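You operate a simulated robot arm through the tools that you are given. There is no shell and no other tool. Be economical: measure what you need, move in short steps, check, and stop when the job is done.

Carry out the task below with a simulated robot arm. There is one attempt and no reset: what you move stays moved.

Task
Put the steel block from the top of the crate table on top of the yellow pad there.

It is judged by the outcome, as a careful person would: the job done as asked, and still so three seconds after it is handed in. It fails if anything else is knocked over, pushed out of place, dropped, spilled or broken.

Robot
A 7-joint arm with a two-finger parallel gripper, fixed in place. Base frame: the origin is at the foot of the arm, x ahead of it, y to its left, z up; the work surface is at about z = 0. Units: m, rad, N and s.
With the tool pointing down near the work surface it reaches from about 0.24 to 0.62 m from the base axis. Its first joint turns from -1.152 to 1.152 rad. Payload 2.6 kg.
The tool frame sits at the grasp point between the pads (the TCP): z along the fingers, y along the line on which they close. The tips reach 0.03 m beyond it. Largest opening 0.094 m; finger width 0.028, thickness 0.01; the body of the gripper, 0.05 by 0.096 m, starts 0.055 m behind the TCP.
Orientation is that of the tool frame in the base frame, as a unit quaternion [w, x, y, z]. With the fingers straight down and closing along the base's y, the tool's x points along the base's -x, its y along +y and its z along -z.

Tools
- The arm moves only by the tool servo_tool. Its argument "series" is a list of rows, each a list of 7 numbers: the shift along the tool's x, y, z in m, then the turn, a rotation vector about the tool's x, y, z in rad, then the opening in per cent of the stroke, from 0 (shut) to 100 (fully open). In form: [[tx, ty, tz, ax, ay, az, hand], ...]. A call has 1 to 10 rows; each row is the pose to reach, as a shift and turn from the pose commanded when the call began, along the tool's axes at that moment. Each row takes 0.2 s and may step no farther than 0.05 m and 0.15 rad from the row before; otherwise, or with a gripper value out of range, the whole call is refused. Where a pose cannot be reached the arm comes as near as it can. A force on the tool above 40 N (or 10 N above the force at the start of the call, whichever is more), or a blocked arm, ends the call early, and 0.2 s more pass. The fingers move at their own pace (about 0.072 m/s each) and stop on an object; they squeeze with about 42 N. The grip force told is the motor's: it shows also when the fingers shut on nothing. Time passes only in rows, and 0.2 s behind the last, so rows that repeat a pose let the fingers close. The reply holds the time, the measured pose of the TCP, the force on the tool along the base axes, the opening and the grip force, in the units named above and with some noise, and new pictures: "show" is both (left out), scene, wrist or none.
- Cameras (640 x 400 px; columns grow to the right, rows downward): "scene" is fixed at [0.0666, 0.4718, 0.5584]; the picture's right is [-0.47, -0.88, 0.00], its down [-0.58, 0.31, -0.76] and it looks along [0.67, -0.36, -0.66] (base axes); focal length 327 px, centre (320, 200). "wrist" rides on the gripper at [-0.037, 0, -0.058] in the tool frame; the picture's right is [0.00, -1.00, 0.00], its down [0.97, 0.00, -0.24] and it looks along [0.24, 0.00, 0.97] (tool axes); focal length 218 px, centre (320, 200). There is no depth. A picture from a camera that has moved, and an enlarged one, comes with that camera's place and axes in the base frame and with its lens. The place of the scene camera against the robot may be out by one fixed shift of up to 0.018 m in any direction.
- zoom(camera, box): a new picture of the part [left, top, right, bottom] of that camera's present view, enlarged. No time passes.
- hand_in(): hands the job in; it is judged then, once.

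Go step by step. Nothing tells you positions but the pictures and the camera data: compare them with the known pose of the tool, close in by small moves and look again before you grip or let go. The budget is 90 turns and 150 pictures, counting those below and the enlarged ones. Unless the task says otherwise, let go and move clear before handing in, and close with one line.

The tools are called after "Request:" as name(argument=value, ...) on one line, values as JSON. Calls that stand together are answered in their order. servo_tool: Moves the arm, as the interface text tells. Its arguments: {"type":"object","properties":{"series":{"type":"array"},"show":{"type":"string","enum":["both","scene","wrist","none"]}},"required":["series"]} The other tools are called the same way: zoom (camera, box) takes an enlarged picture of a part of a camera's view; hand_in () hands the job in.

At the start:

```text
t: 0.0
tool_pos: [0.3668, 0.2115, 0.2632]
tool_rot: [0.0, 0.0, 1.0, 0.0]
ft_force: [-0.5, 1.0, -0.4]
finger_gap: 0.0939
finger_force: 0.0
```

scene: 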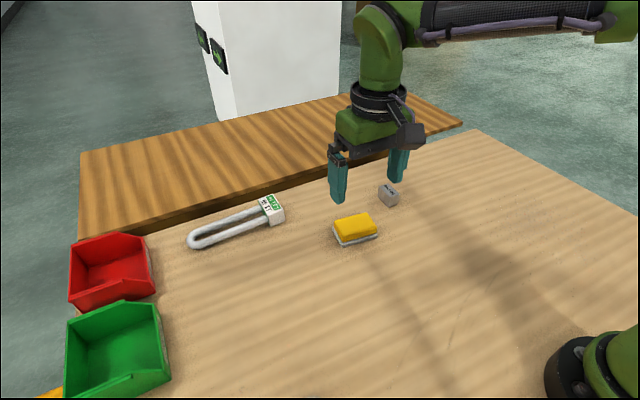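
wrist: 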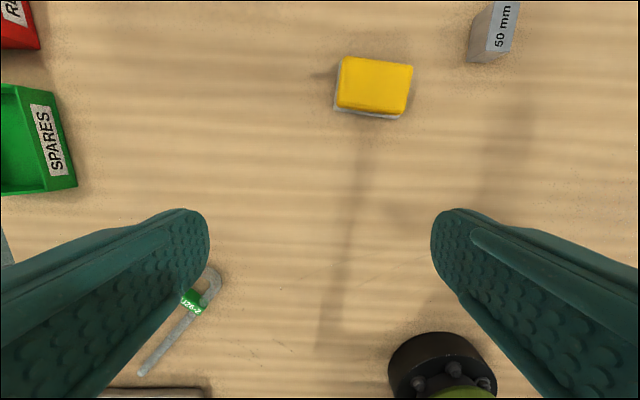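

The steel block (marked 50 mm) seems to be near (0.53, 0.0) and the yellow pad near (0.48, 0.145). I'll zoom in on both before moving.

Request:
zoom(camera="scene", box=[320, 170, 420, 260])

Request:
zoom(camera="wrist", box=[320, 0, 540, 140])

```text
4.44 times, centred on (370, 215) of scene
camera zoom: at [0.0666, 0.4718, 0.5584], right [-0.47, -0.88, 0.0], down [-0.58, 0.31, -0.76], along [0.67, -0.36, -0.66], focal length 1452 px, centre (98, 133)
```

zoom: 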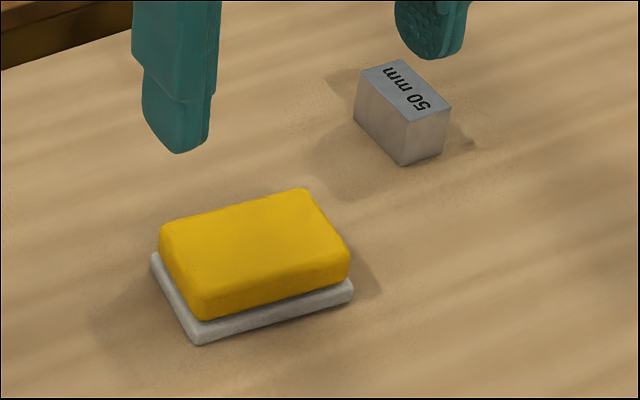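

```text
2.86 times, centred on (430, 70) of wrist
camera zoom: at [0.4032, 0.2118, 0.3204], right [0.0, -1.0, 0.0], down [-0.97, 0.0, 0.24], along [-0.24, 0.0, -0.97], focal length 624 px, centre (6, 571)
```

zoom: 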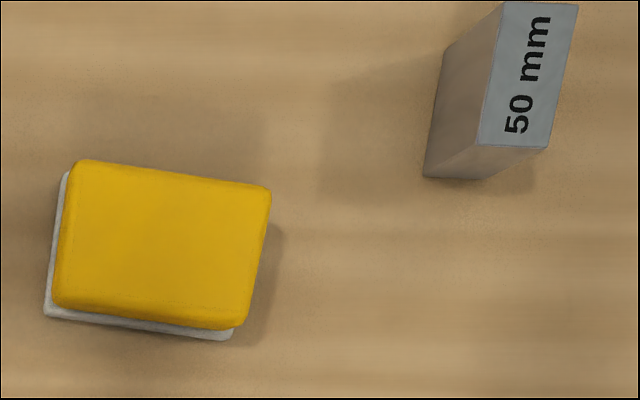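

The block is long roughly along x and narrow along y, which suits the current closing direction. I'll move above it at a safe height and look again.

Request:
servo_tool(series=[[-0.02, -0.034, 0, 0, 0, 0, 100], [-0.04, -0.068, 0, 0, 0, 0, 100], [-0.06, -0.102, 0, 0, 0, 0, 100], [-0.08, -0.136, 0, 0, 0, 0, 100], [-0.1, -0.17, 0, 0, 0, 0, 100], [-0.12, -0.204, 0, 0, 0, 0, 100], [-0.12, -0.204, 0.03, 0, 0, 0, 100], [-0.12, -0.204, 0.06, 0, 0, 0, 100]])

```text
t: 1.8
tool_pos: [0.4864, 0.0059, 0.2035]
tool_rot: [0.0, -0.001, 1.0, 0.0]
ft_force: [-0.1, 0.0, 0.0]
finger_gap: 0.0938
finger_force: 0.1
camera wrist: at [0.5229, 0.0074, 0.2604], right [0.0, -1.0, 0.0], down [-0.97, 0.0, 0.24], along [-0.24, 0.0, -0.97], focal length 218 px, centre (320, 200)
```

scene: 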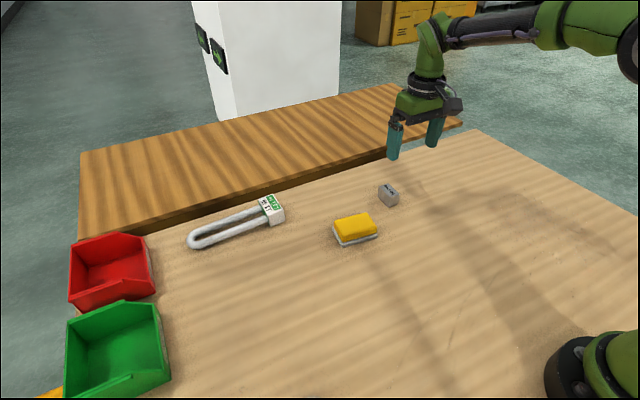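
wrist: 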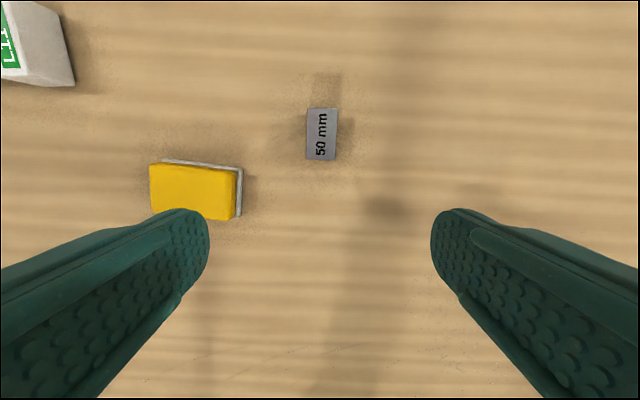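

Request:
zoom(camera="wrist", box=[270, 90, 370, 180])

Request:
zoom(camera="wrist", box=[130, 140, 270, 230])

```text
4.44 times, centred on (320, 135) of wrist
camera zoom: at [0.5229, 0.0074, 0.2604], right [0.0, -1.0, 0.0], down [-0.97, 0.0, 0.24], along [-0.24, 0.0, -0.97], focal length 970 px, centre (320, 489)
```

zoom: 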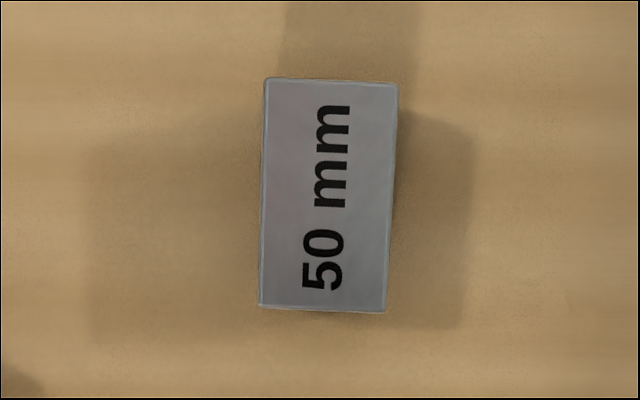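

```text
4.44 times, centred on (200, 185) of wrist
camera zoom: at [0.5229, 0.0074, 0.2604], right [0.0, -1.0, 0.0], down [-0.97, 0.0, 0.24], along [-0.24, 0.0, -0.97], focal length 970 px, centre (853, 267)
```

zoom: 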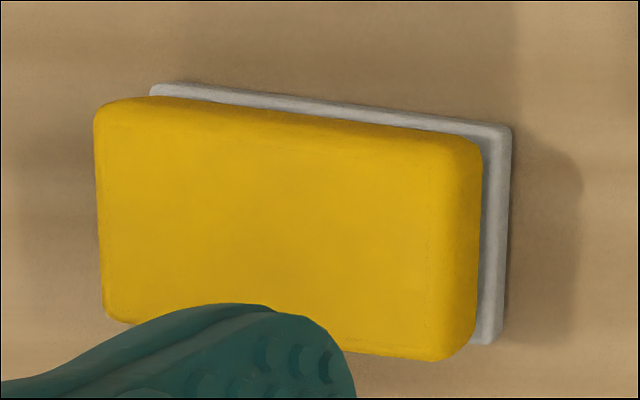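

The block centres at about (0.534, 0.006), measures about 50 x 31 x 33 mm and is turned about 0.045 rad. I'll move over it, match the turn and go down partway.

Request:
servo_tool(series=[[-0.024, 0, 0, 0, 0, 0.045, 100], [-0.0475, 0, 0.02, 0, 0, 0.045, 100], [-0.0475, 0, 0.05, 0, 0, 0.045, 100], [-0.0475, 0, 0.08, 0, 0, 0.045, 100], [-0.0475, 0, 0.105, 0, 0, 0.045, 100], [-0.0475, 0, 0.105, 0, 0, 0.045, 100]])

```text
t: 3.2
tool_pos: [0.5365, 0.0068, 0.0973]
tool_rot: [0.0, 0.023, 1.0, 0.0]
ft_force: [0.2, 0.0, -0.5]
finger_gap: 0.0939
finger_force: 0.1
camera wrist: at [0.5709, 0.0062, 0.1545], right [-0.05, -1.0, 0.0], down [-0.97, 0.04, 0.24], along [-0.24, 0.01, -0.97], focal length 218 px, centre (320, 200)
```

scene: 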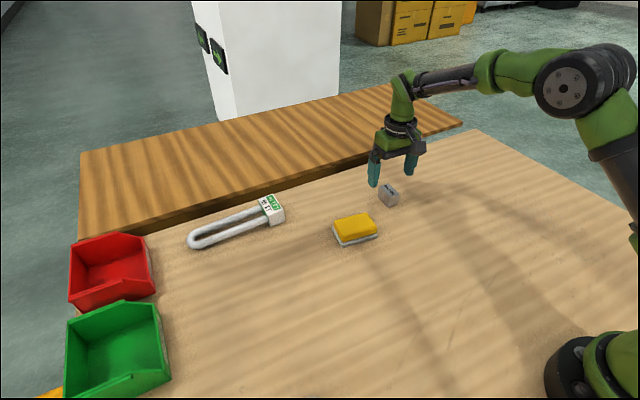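
wrist: 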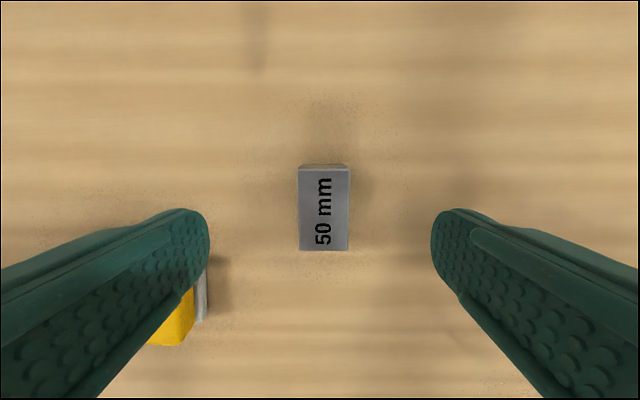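

The block is aligned and almost centred, with a 2 mm offset to correct. I'll go down to about z = 0.035 with the fingers open.

Request:
servo_tool(series=[[0.001, -0.002, 0.02, 0, 0, 0, 100], [0.001, -0.002, 0.04, 0, 0, 0, 100], [0.001, -0.002, 0.052, 0, 0, 0, 100], [0.001, -0.002, 0.062, 0, 0, 0, 100], [0.001, -0.002, 0.062, 0, 0, 0, 100]])

```text
t: 4.4
tool_pos: [0.5333, 0.0047, 0.0342]
tool_rot: [-0.001, 0.023, 1.0, 0.0]
ft_force: [-0.3, -0.6, -0.2]
finger_gap: 0.0942
finger_force: 0.1
camera wrist: at [0.5697, 0.0044, 0.0925], right [-0.05, -1.0, 0.0], down [-0.97, 0.04, 0.24], along [-0.24, 0.01, -0.97], focal length 218 px, centre (320, 200)
```

scene: 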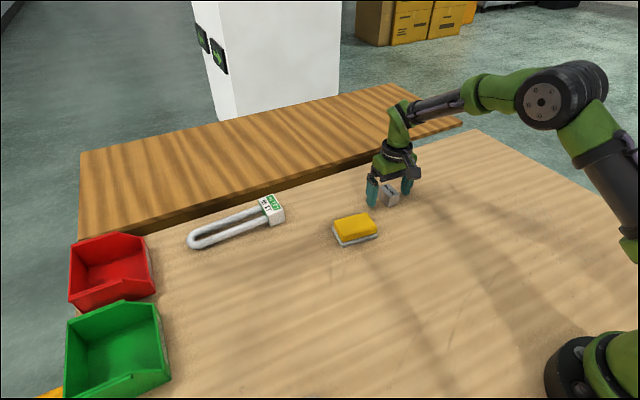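
wrist: 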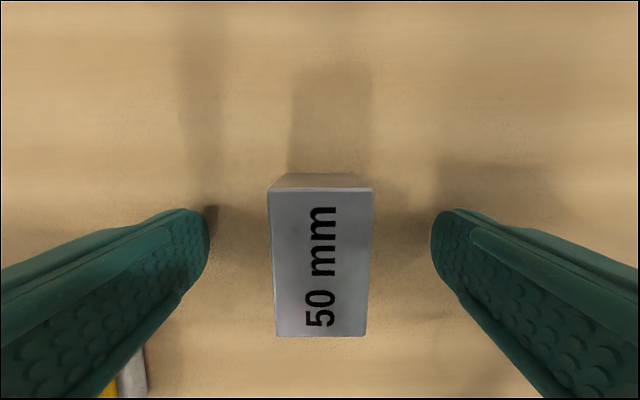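

The fingers straddle the block and it is centred. I'll close on it.

Request:
servo_tool(series=[[0, 0, 0, 0, 0, 0, 0], [0, 0, 0, 0, 0, 0, 0], [0, 0, 0, 0, 0, 0, 0], [0, 0, 0, 0, 0, 0, 0], [0, 0, 0, 0, 0, 0, 0]], show="wrist")

```text
t: 5.6
tool_pos: [0.5339, 0.0036, 0.0355]
tool_rot: [0.0, 0.023, 1.0, 0.001]
ft_force: [-1.0, 0.6, 0.7]
finger_gap: 0.0341
finger_force: 42.5
camera wrist: at [0.5697, 0.0043, 0.0929], right [-0.05, -1.0, 0.0], down [-0.97, 0.04, 0.24], along [-0.24, 0.01, -0.97], focal length 218 px, centre (320, 200)
```

wrist: 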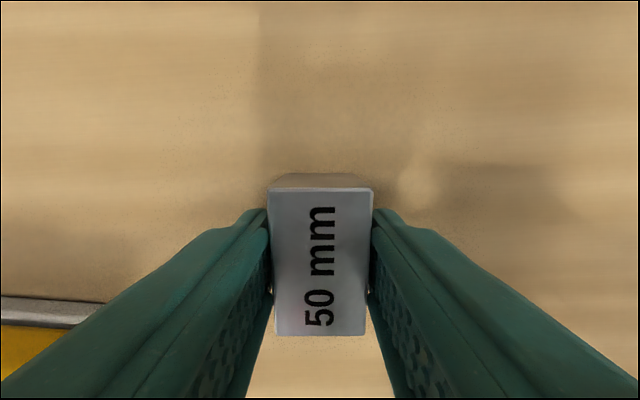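

The block is gripped with a gap of 34 mm. I'll lift it straight up.

Request:
servo_tool(series=[[0, 0, -0.015, 0, 0, 0, 0], [0, 0, -0.04, 0, 0, 0, 0], [0, 0, -0.07, 0, 0, 0, 0], [0, 0, -0.1, 0, 0, 0, 0], [0, 0, -0.13, 0, 0, 0, 0], [0, 0, -0.13, 0, 0, 0, 0]])

```text
t: 7.0
tool_pos: [0.5338, 0.0048, 0.1667]
tool_rot: [0.0, 0.023, 1.0, 0.0]
ft_force: [0.3, -0.9, -4.1]
finger_gap: 0.0341
finger_force: 42.1
camera wrist: at [0.5688, 0.0044, 0.2239], right [-0.04, -1.0, 0.0], down [-0.97, 0.04, 0.24], along [-0.24, 0.01, -0.97], focal length 218 px, centre (320, 200)
```

scene: 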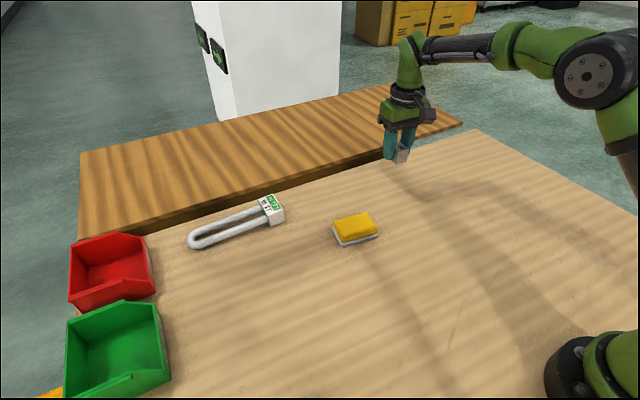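
wrist: 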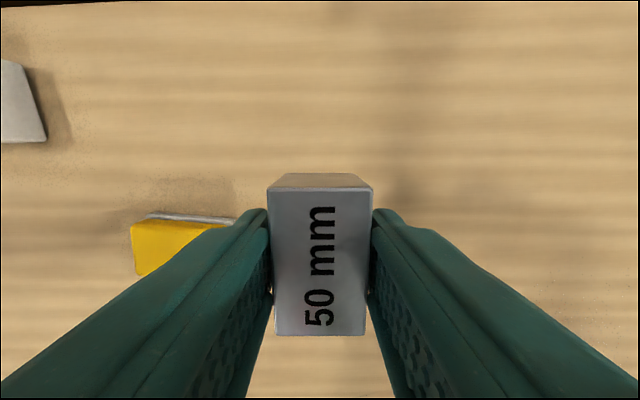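

The block is held. Triangulating the two wrist views puts the pad top at about (0.4735, 0.1455, 0.029), turned 0.114 rad and measuring about 84 x 55 mm. I'll carry the block over it and line it up.

Request:
servo_tool(series=[[0.011, 0.023, 0, 0, 0, 0.012, 0], [0.022, 0.046, 0, 0, 0, 0.024, 0], [0.033, 0.069, 0, 0, 0, 0.036, 0], [0.044, 0.092, 0, 0, 0, 0.048, 0], [0.055, 0.115, 0, 0, 0, 0.06, 0], [0.0666, 0.1381, 0, 0, 0, 0.069, 0], [0.0666, 0.1381, 0.03, 0, 0, 0.069, 0], [0.0666, 0.1381, 0.06, 0, 0, 0.069, 0], [0.0666, 0.1381, 0.06, 0, 0, 0.069, 0]])

Request:
zoom(camera="scene", box=[300, 160, 420, 260])

```text
t: 9.0
tool_pos: [0.4734, 0.1458, 0.1056]
tool_rot: [0.0, 0.058, 0.998, 0.0]
ft_force: [-0.1, -1.4, -3.8]
finger_gap: 0.0342
finger_force: 42.0
camera wrist: at [0.509, 0.1422, 0.1634], right [-0.11, -0.99, 0.0], down [-0.96, 0.11, 0.24], along [-0.24, 0.03, -0.97], focal length 218 px, centre (320, 200)
```

scene: 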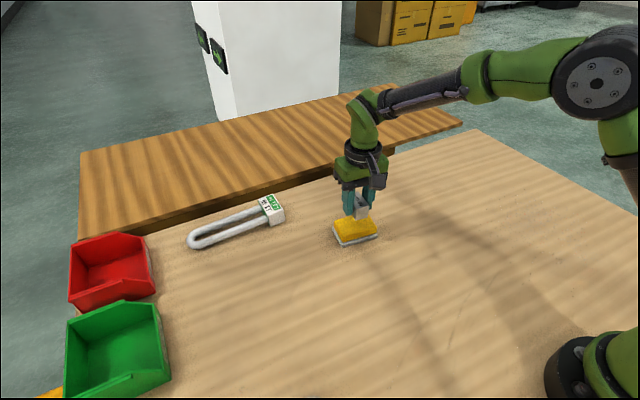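
wrist: 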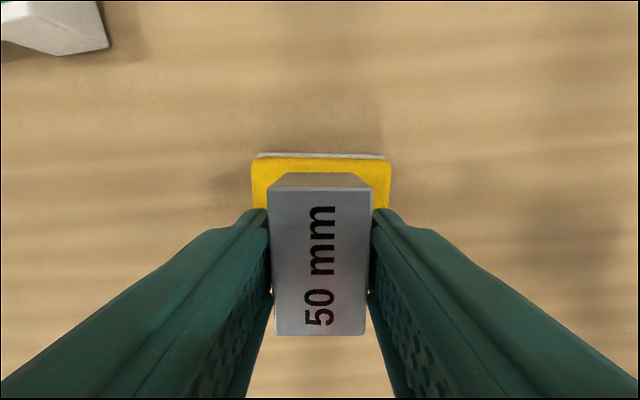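

```text
4.00 times, centred on (360, 210) of scene
camera zoom: at [0.0666, 0.4719, 0.5584], right [-0.47, -0.88, 0.0], down [-0.58, 0.31, -0.76], along [0.67, -0.36, -0.66], focal length 1307 px, centre (160, 160)
```

zoom: 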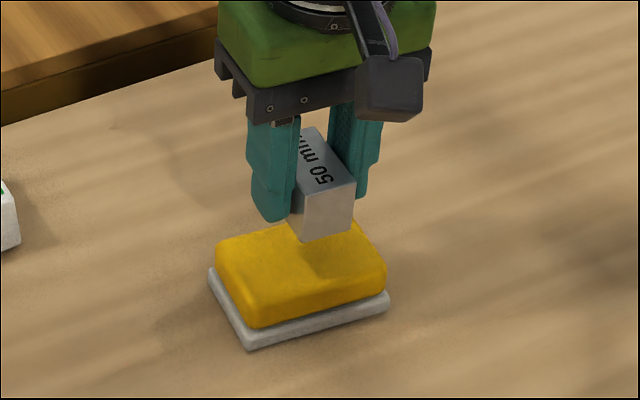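

The block is aligned and centred over the pad. I'll lower it gently towards contact, expected at TCP z of about 0.064.

Request:
servo_tool(series=[[0, 0, 0.015, 0, 0, 0, 0], [0, 0, 0.028, 0, 0, 0, 0], [0, 0, 0.034, 0, 0, 0, 0], [0, 0, 0.037, 0, 0, 0, 0], [0, 0, 0.037, 0, 0, 0, 0]])

Request:
zoom(camera="scene", box=[310, 180, 410, 260])

```text
t: 10.2
tool_pos: [0.4745, 0.1466, 0.0707]
tool_rot: [0.001, 0.058, 0.998, 0.001]
ft_force: [-12.4, -4.5, 27.7]
finger_gap: 0.0338
finger_force: 41.5
camera wrist: at [0.5094, 0.1425, 0.1286], right [-0.12, -0.99, 0.0], down [-0.96, 0.11, 0.24], along [-0.24, 0.03, -0.97], focal length 218 px, centre (320, 200)
```

scene: 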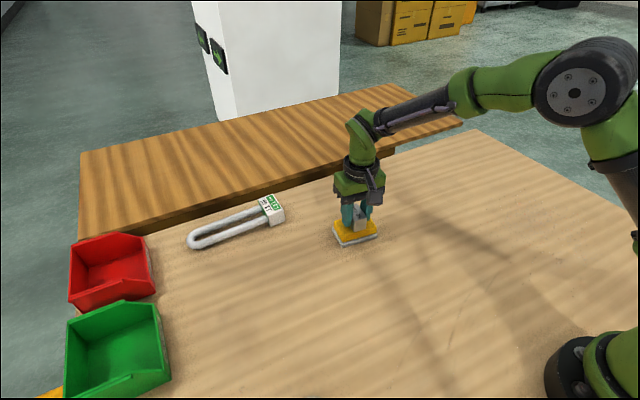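
wrist: 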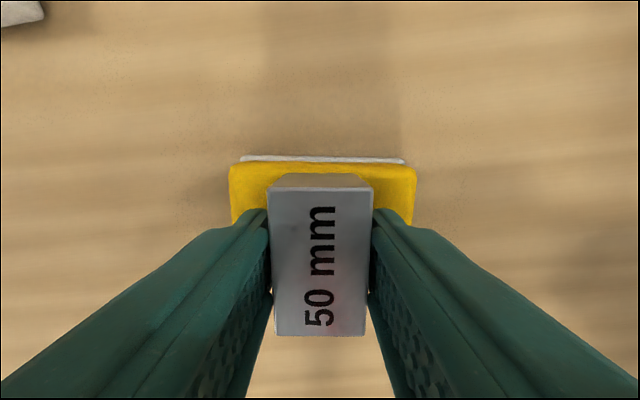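

```text
5.00 times, centred on (360, 220) of scene
camera zoom: at [0.0664, 0.4718, 0.5585], right [-0.47, -0.88, 0.0], down [-0.58, 0.31, -0.76], along [0.67, -0.36, -0.65], focal length 1633 px, centre (120, 100)
```

zoom: 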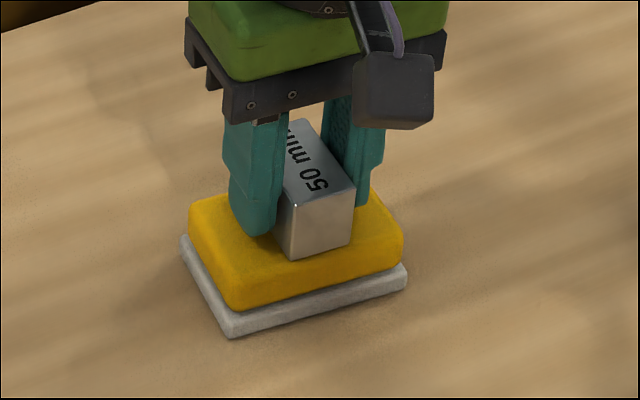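

The block is on the pad, but it is being pressed with about 28 N. I'll ease up 2 mm to take the load off and then check.

Request:
servo_tool(series=[[0, 0, -0.001, 0, 0, 0, 0], [0, 0, -0.002, 0, 0, 0, 0], [0, 0, -0.002, 0, 0, 0, 0]], show="none")

```text
t: 11.0
tool_pos: [0.4738, 0.1453, 0.0705]
tool_rot: [0.002, 0.057, 0.998, 0.0]
ft_force: [3.1, 0.8, 10.4]
finger_gap: 0.0342
finger_force: 42.5
```

There are still about 10 N of contact force, so I'll ease up another 1 mm and then open the fingers slowly.

Request:
servo_tool(series=[[0, 0, -0.001, 0, 0, 0, 0], [0, 0, -0.001, 0, 0, 0, 0], [0, 0, -0.001, 0, 0, 0, 42], [0, 0, -0.001, 0, 0, 0, 50], [0, 0, -0.001, 0, 0, 0, 60], [0, 0, -0.001, 0, 0, 0, 60]])

Request:
zoom(camera="scene", box=[310, 180, 410, 260])

```text
t: 12.4
tool_pos: [0.4732, 0.1456, 0.0711]
tool_rot: [0.0, 0.058, 0.998, 0.0]
ft_force: [0.3, -0.4, 0.5]
finger_gap: 0.0562
finger_force: 0.1
camera wrist: at [0.5089, 0.1425, 0.1294], right [-0.11, -0.99, 0.0], down [-0.96, 0.11, 0.24], along [-0.24, 0.03, -0.97], focal length 218 px, centre (320, 200)
```

scene: 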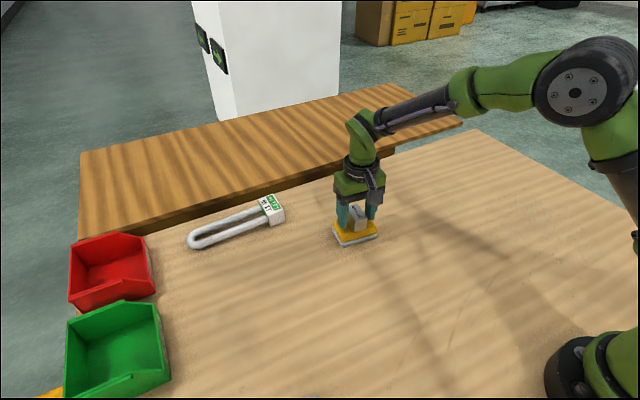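
wrist: 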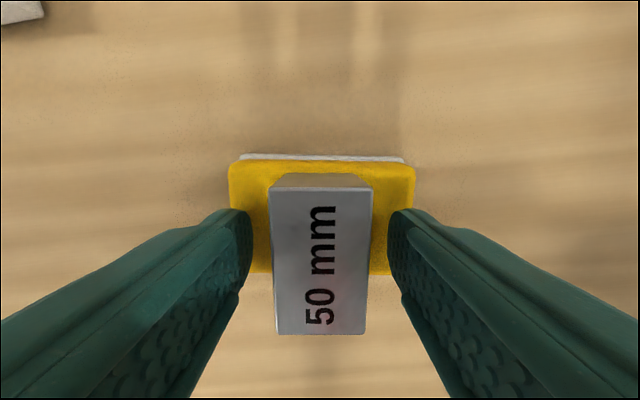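

```text
5.00 times, centred on (360, 220) of scene
camera zoom: at [0.0666, 0.4718, 0.5584], right [-0.47, -0.88, 0.0], down [-0.58, 0.31, -0.76], along [0.67, -0.36, -0.66], focal length 1633 px, centre (120, 100)
```

zoom: 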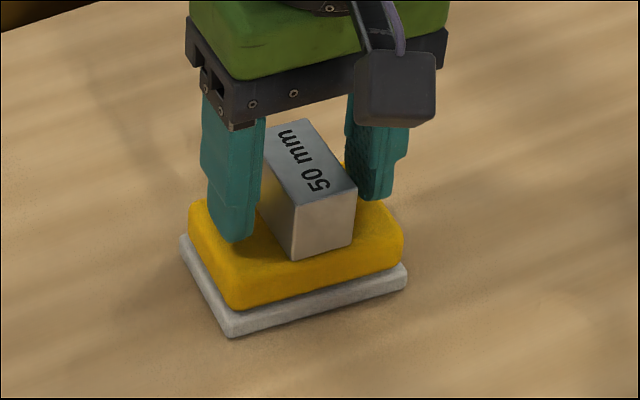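

The block sits flat on the pad and the fingers are clear of it. I'll retreat straight up.

Request:
servo_tool(series=[[0, 0, -0.01, 0, 0, 0, 65], [0, 0, -0.03, 0, 0, 0, 65], [0, 0, -0.06, 0, 0, 0, 65], [0, 0, -0.09, 0, 0, 0, 65], [0, 0, -0.12, 0, 0, 0, 65], [0, 0, -0.14, 0, 0, 0, 65], [0, 0, -0.14, 0, 0, 0, 65]])

Request:
zoom(camera="scene", box=[310, 180, 410, 260])

```text
t: 14.0
tool_pos: [0.4744, 0.145, 0.2106]
tool_rot: [-0.001, 0.057, 0.998, -0.001]
ft_force: [-1.4, -0.5, -0.1]
finger_gap: 0.061
finger_force: 0.1
camera wrist: at [0.5095, 0.1419, 0.2689], right [-0.11, -0.99, 0.0], down [-0.96, 0.11, 0.24], along [-0.24, 0.03, -0.97], focal length 218 px, centre (320, 200)
```

scene: 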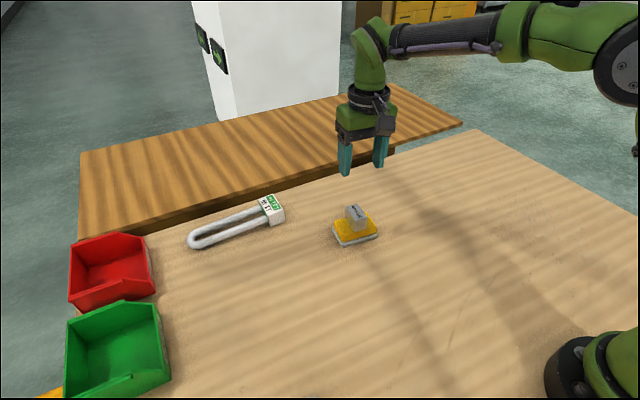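
wrist: 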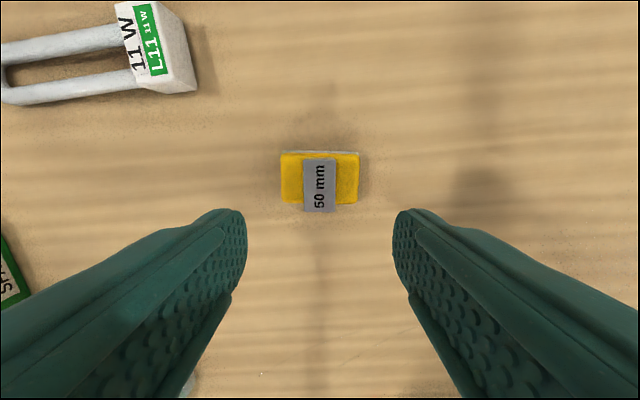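

```text
5.00 times, centred on (360, 220) of scene
camera zoom: at [0.0666, 0.4718, 0.5584], right [-0.47, -0.88, 0.0], down [-0.58, 0.31, -0.76], along [0.67, -0.36, -0.66], focal length 1633 px, centre (120, 100)
```

zoom: 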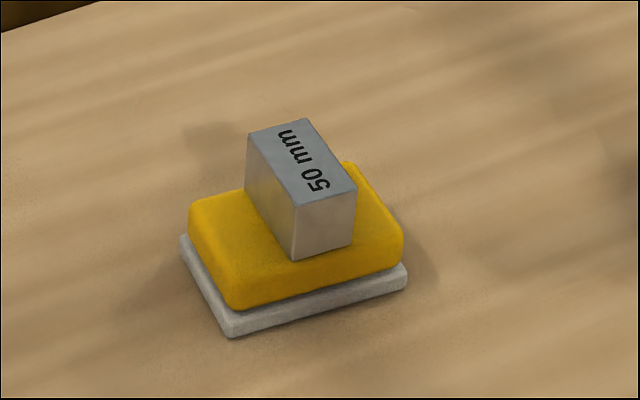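

The steel block rests flat and centred on the yellow pad, the gripper is clear, and nothing else has moved. I'll hand in.

Request:
hand_in()

```text
The job is handed in.
```

The steel block is on top of the yellow pad, released and resting flat, and the job is handed in.
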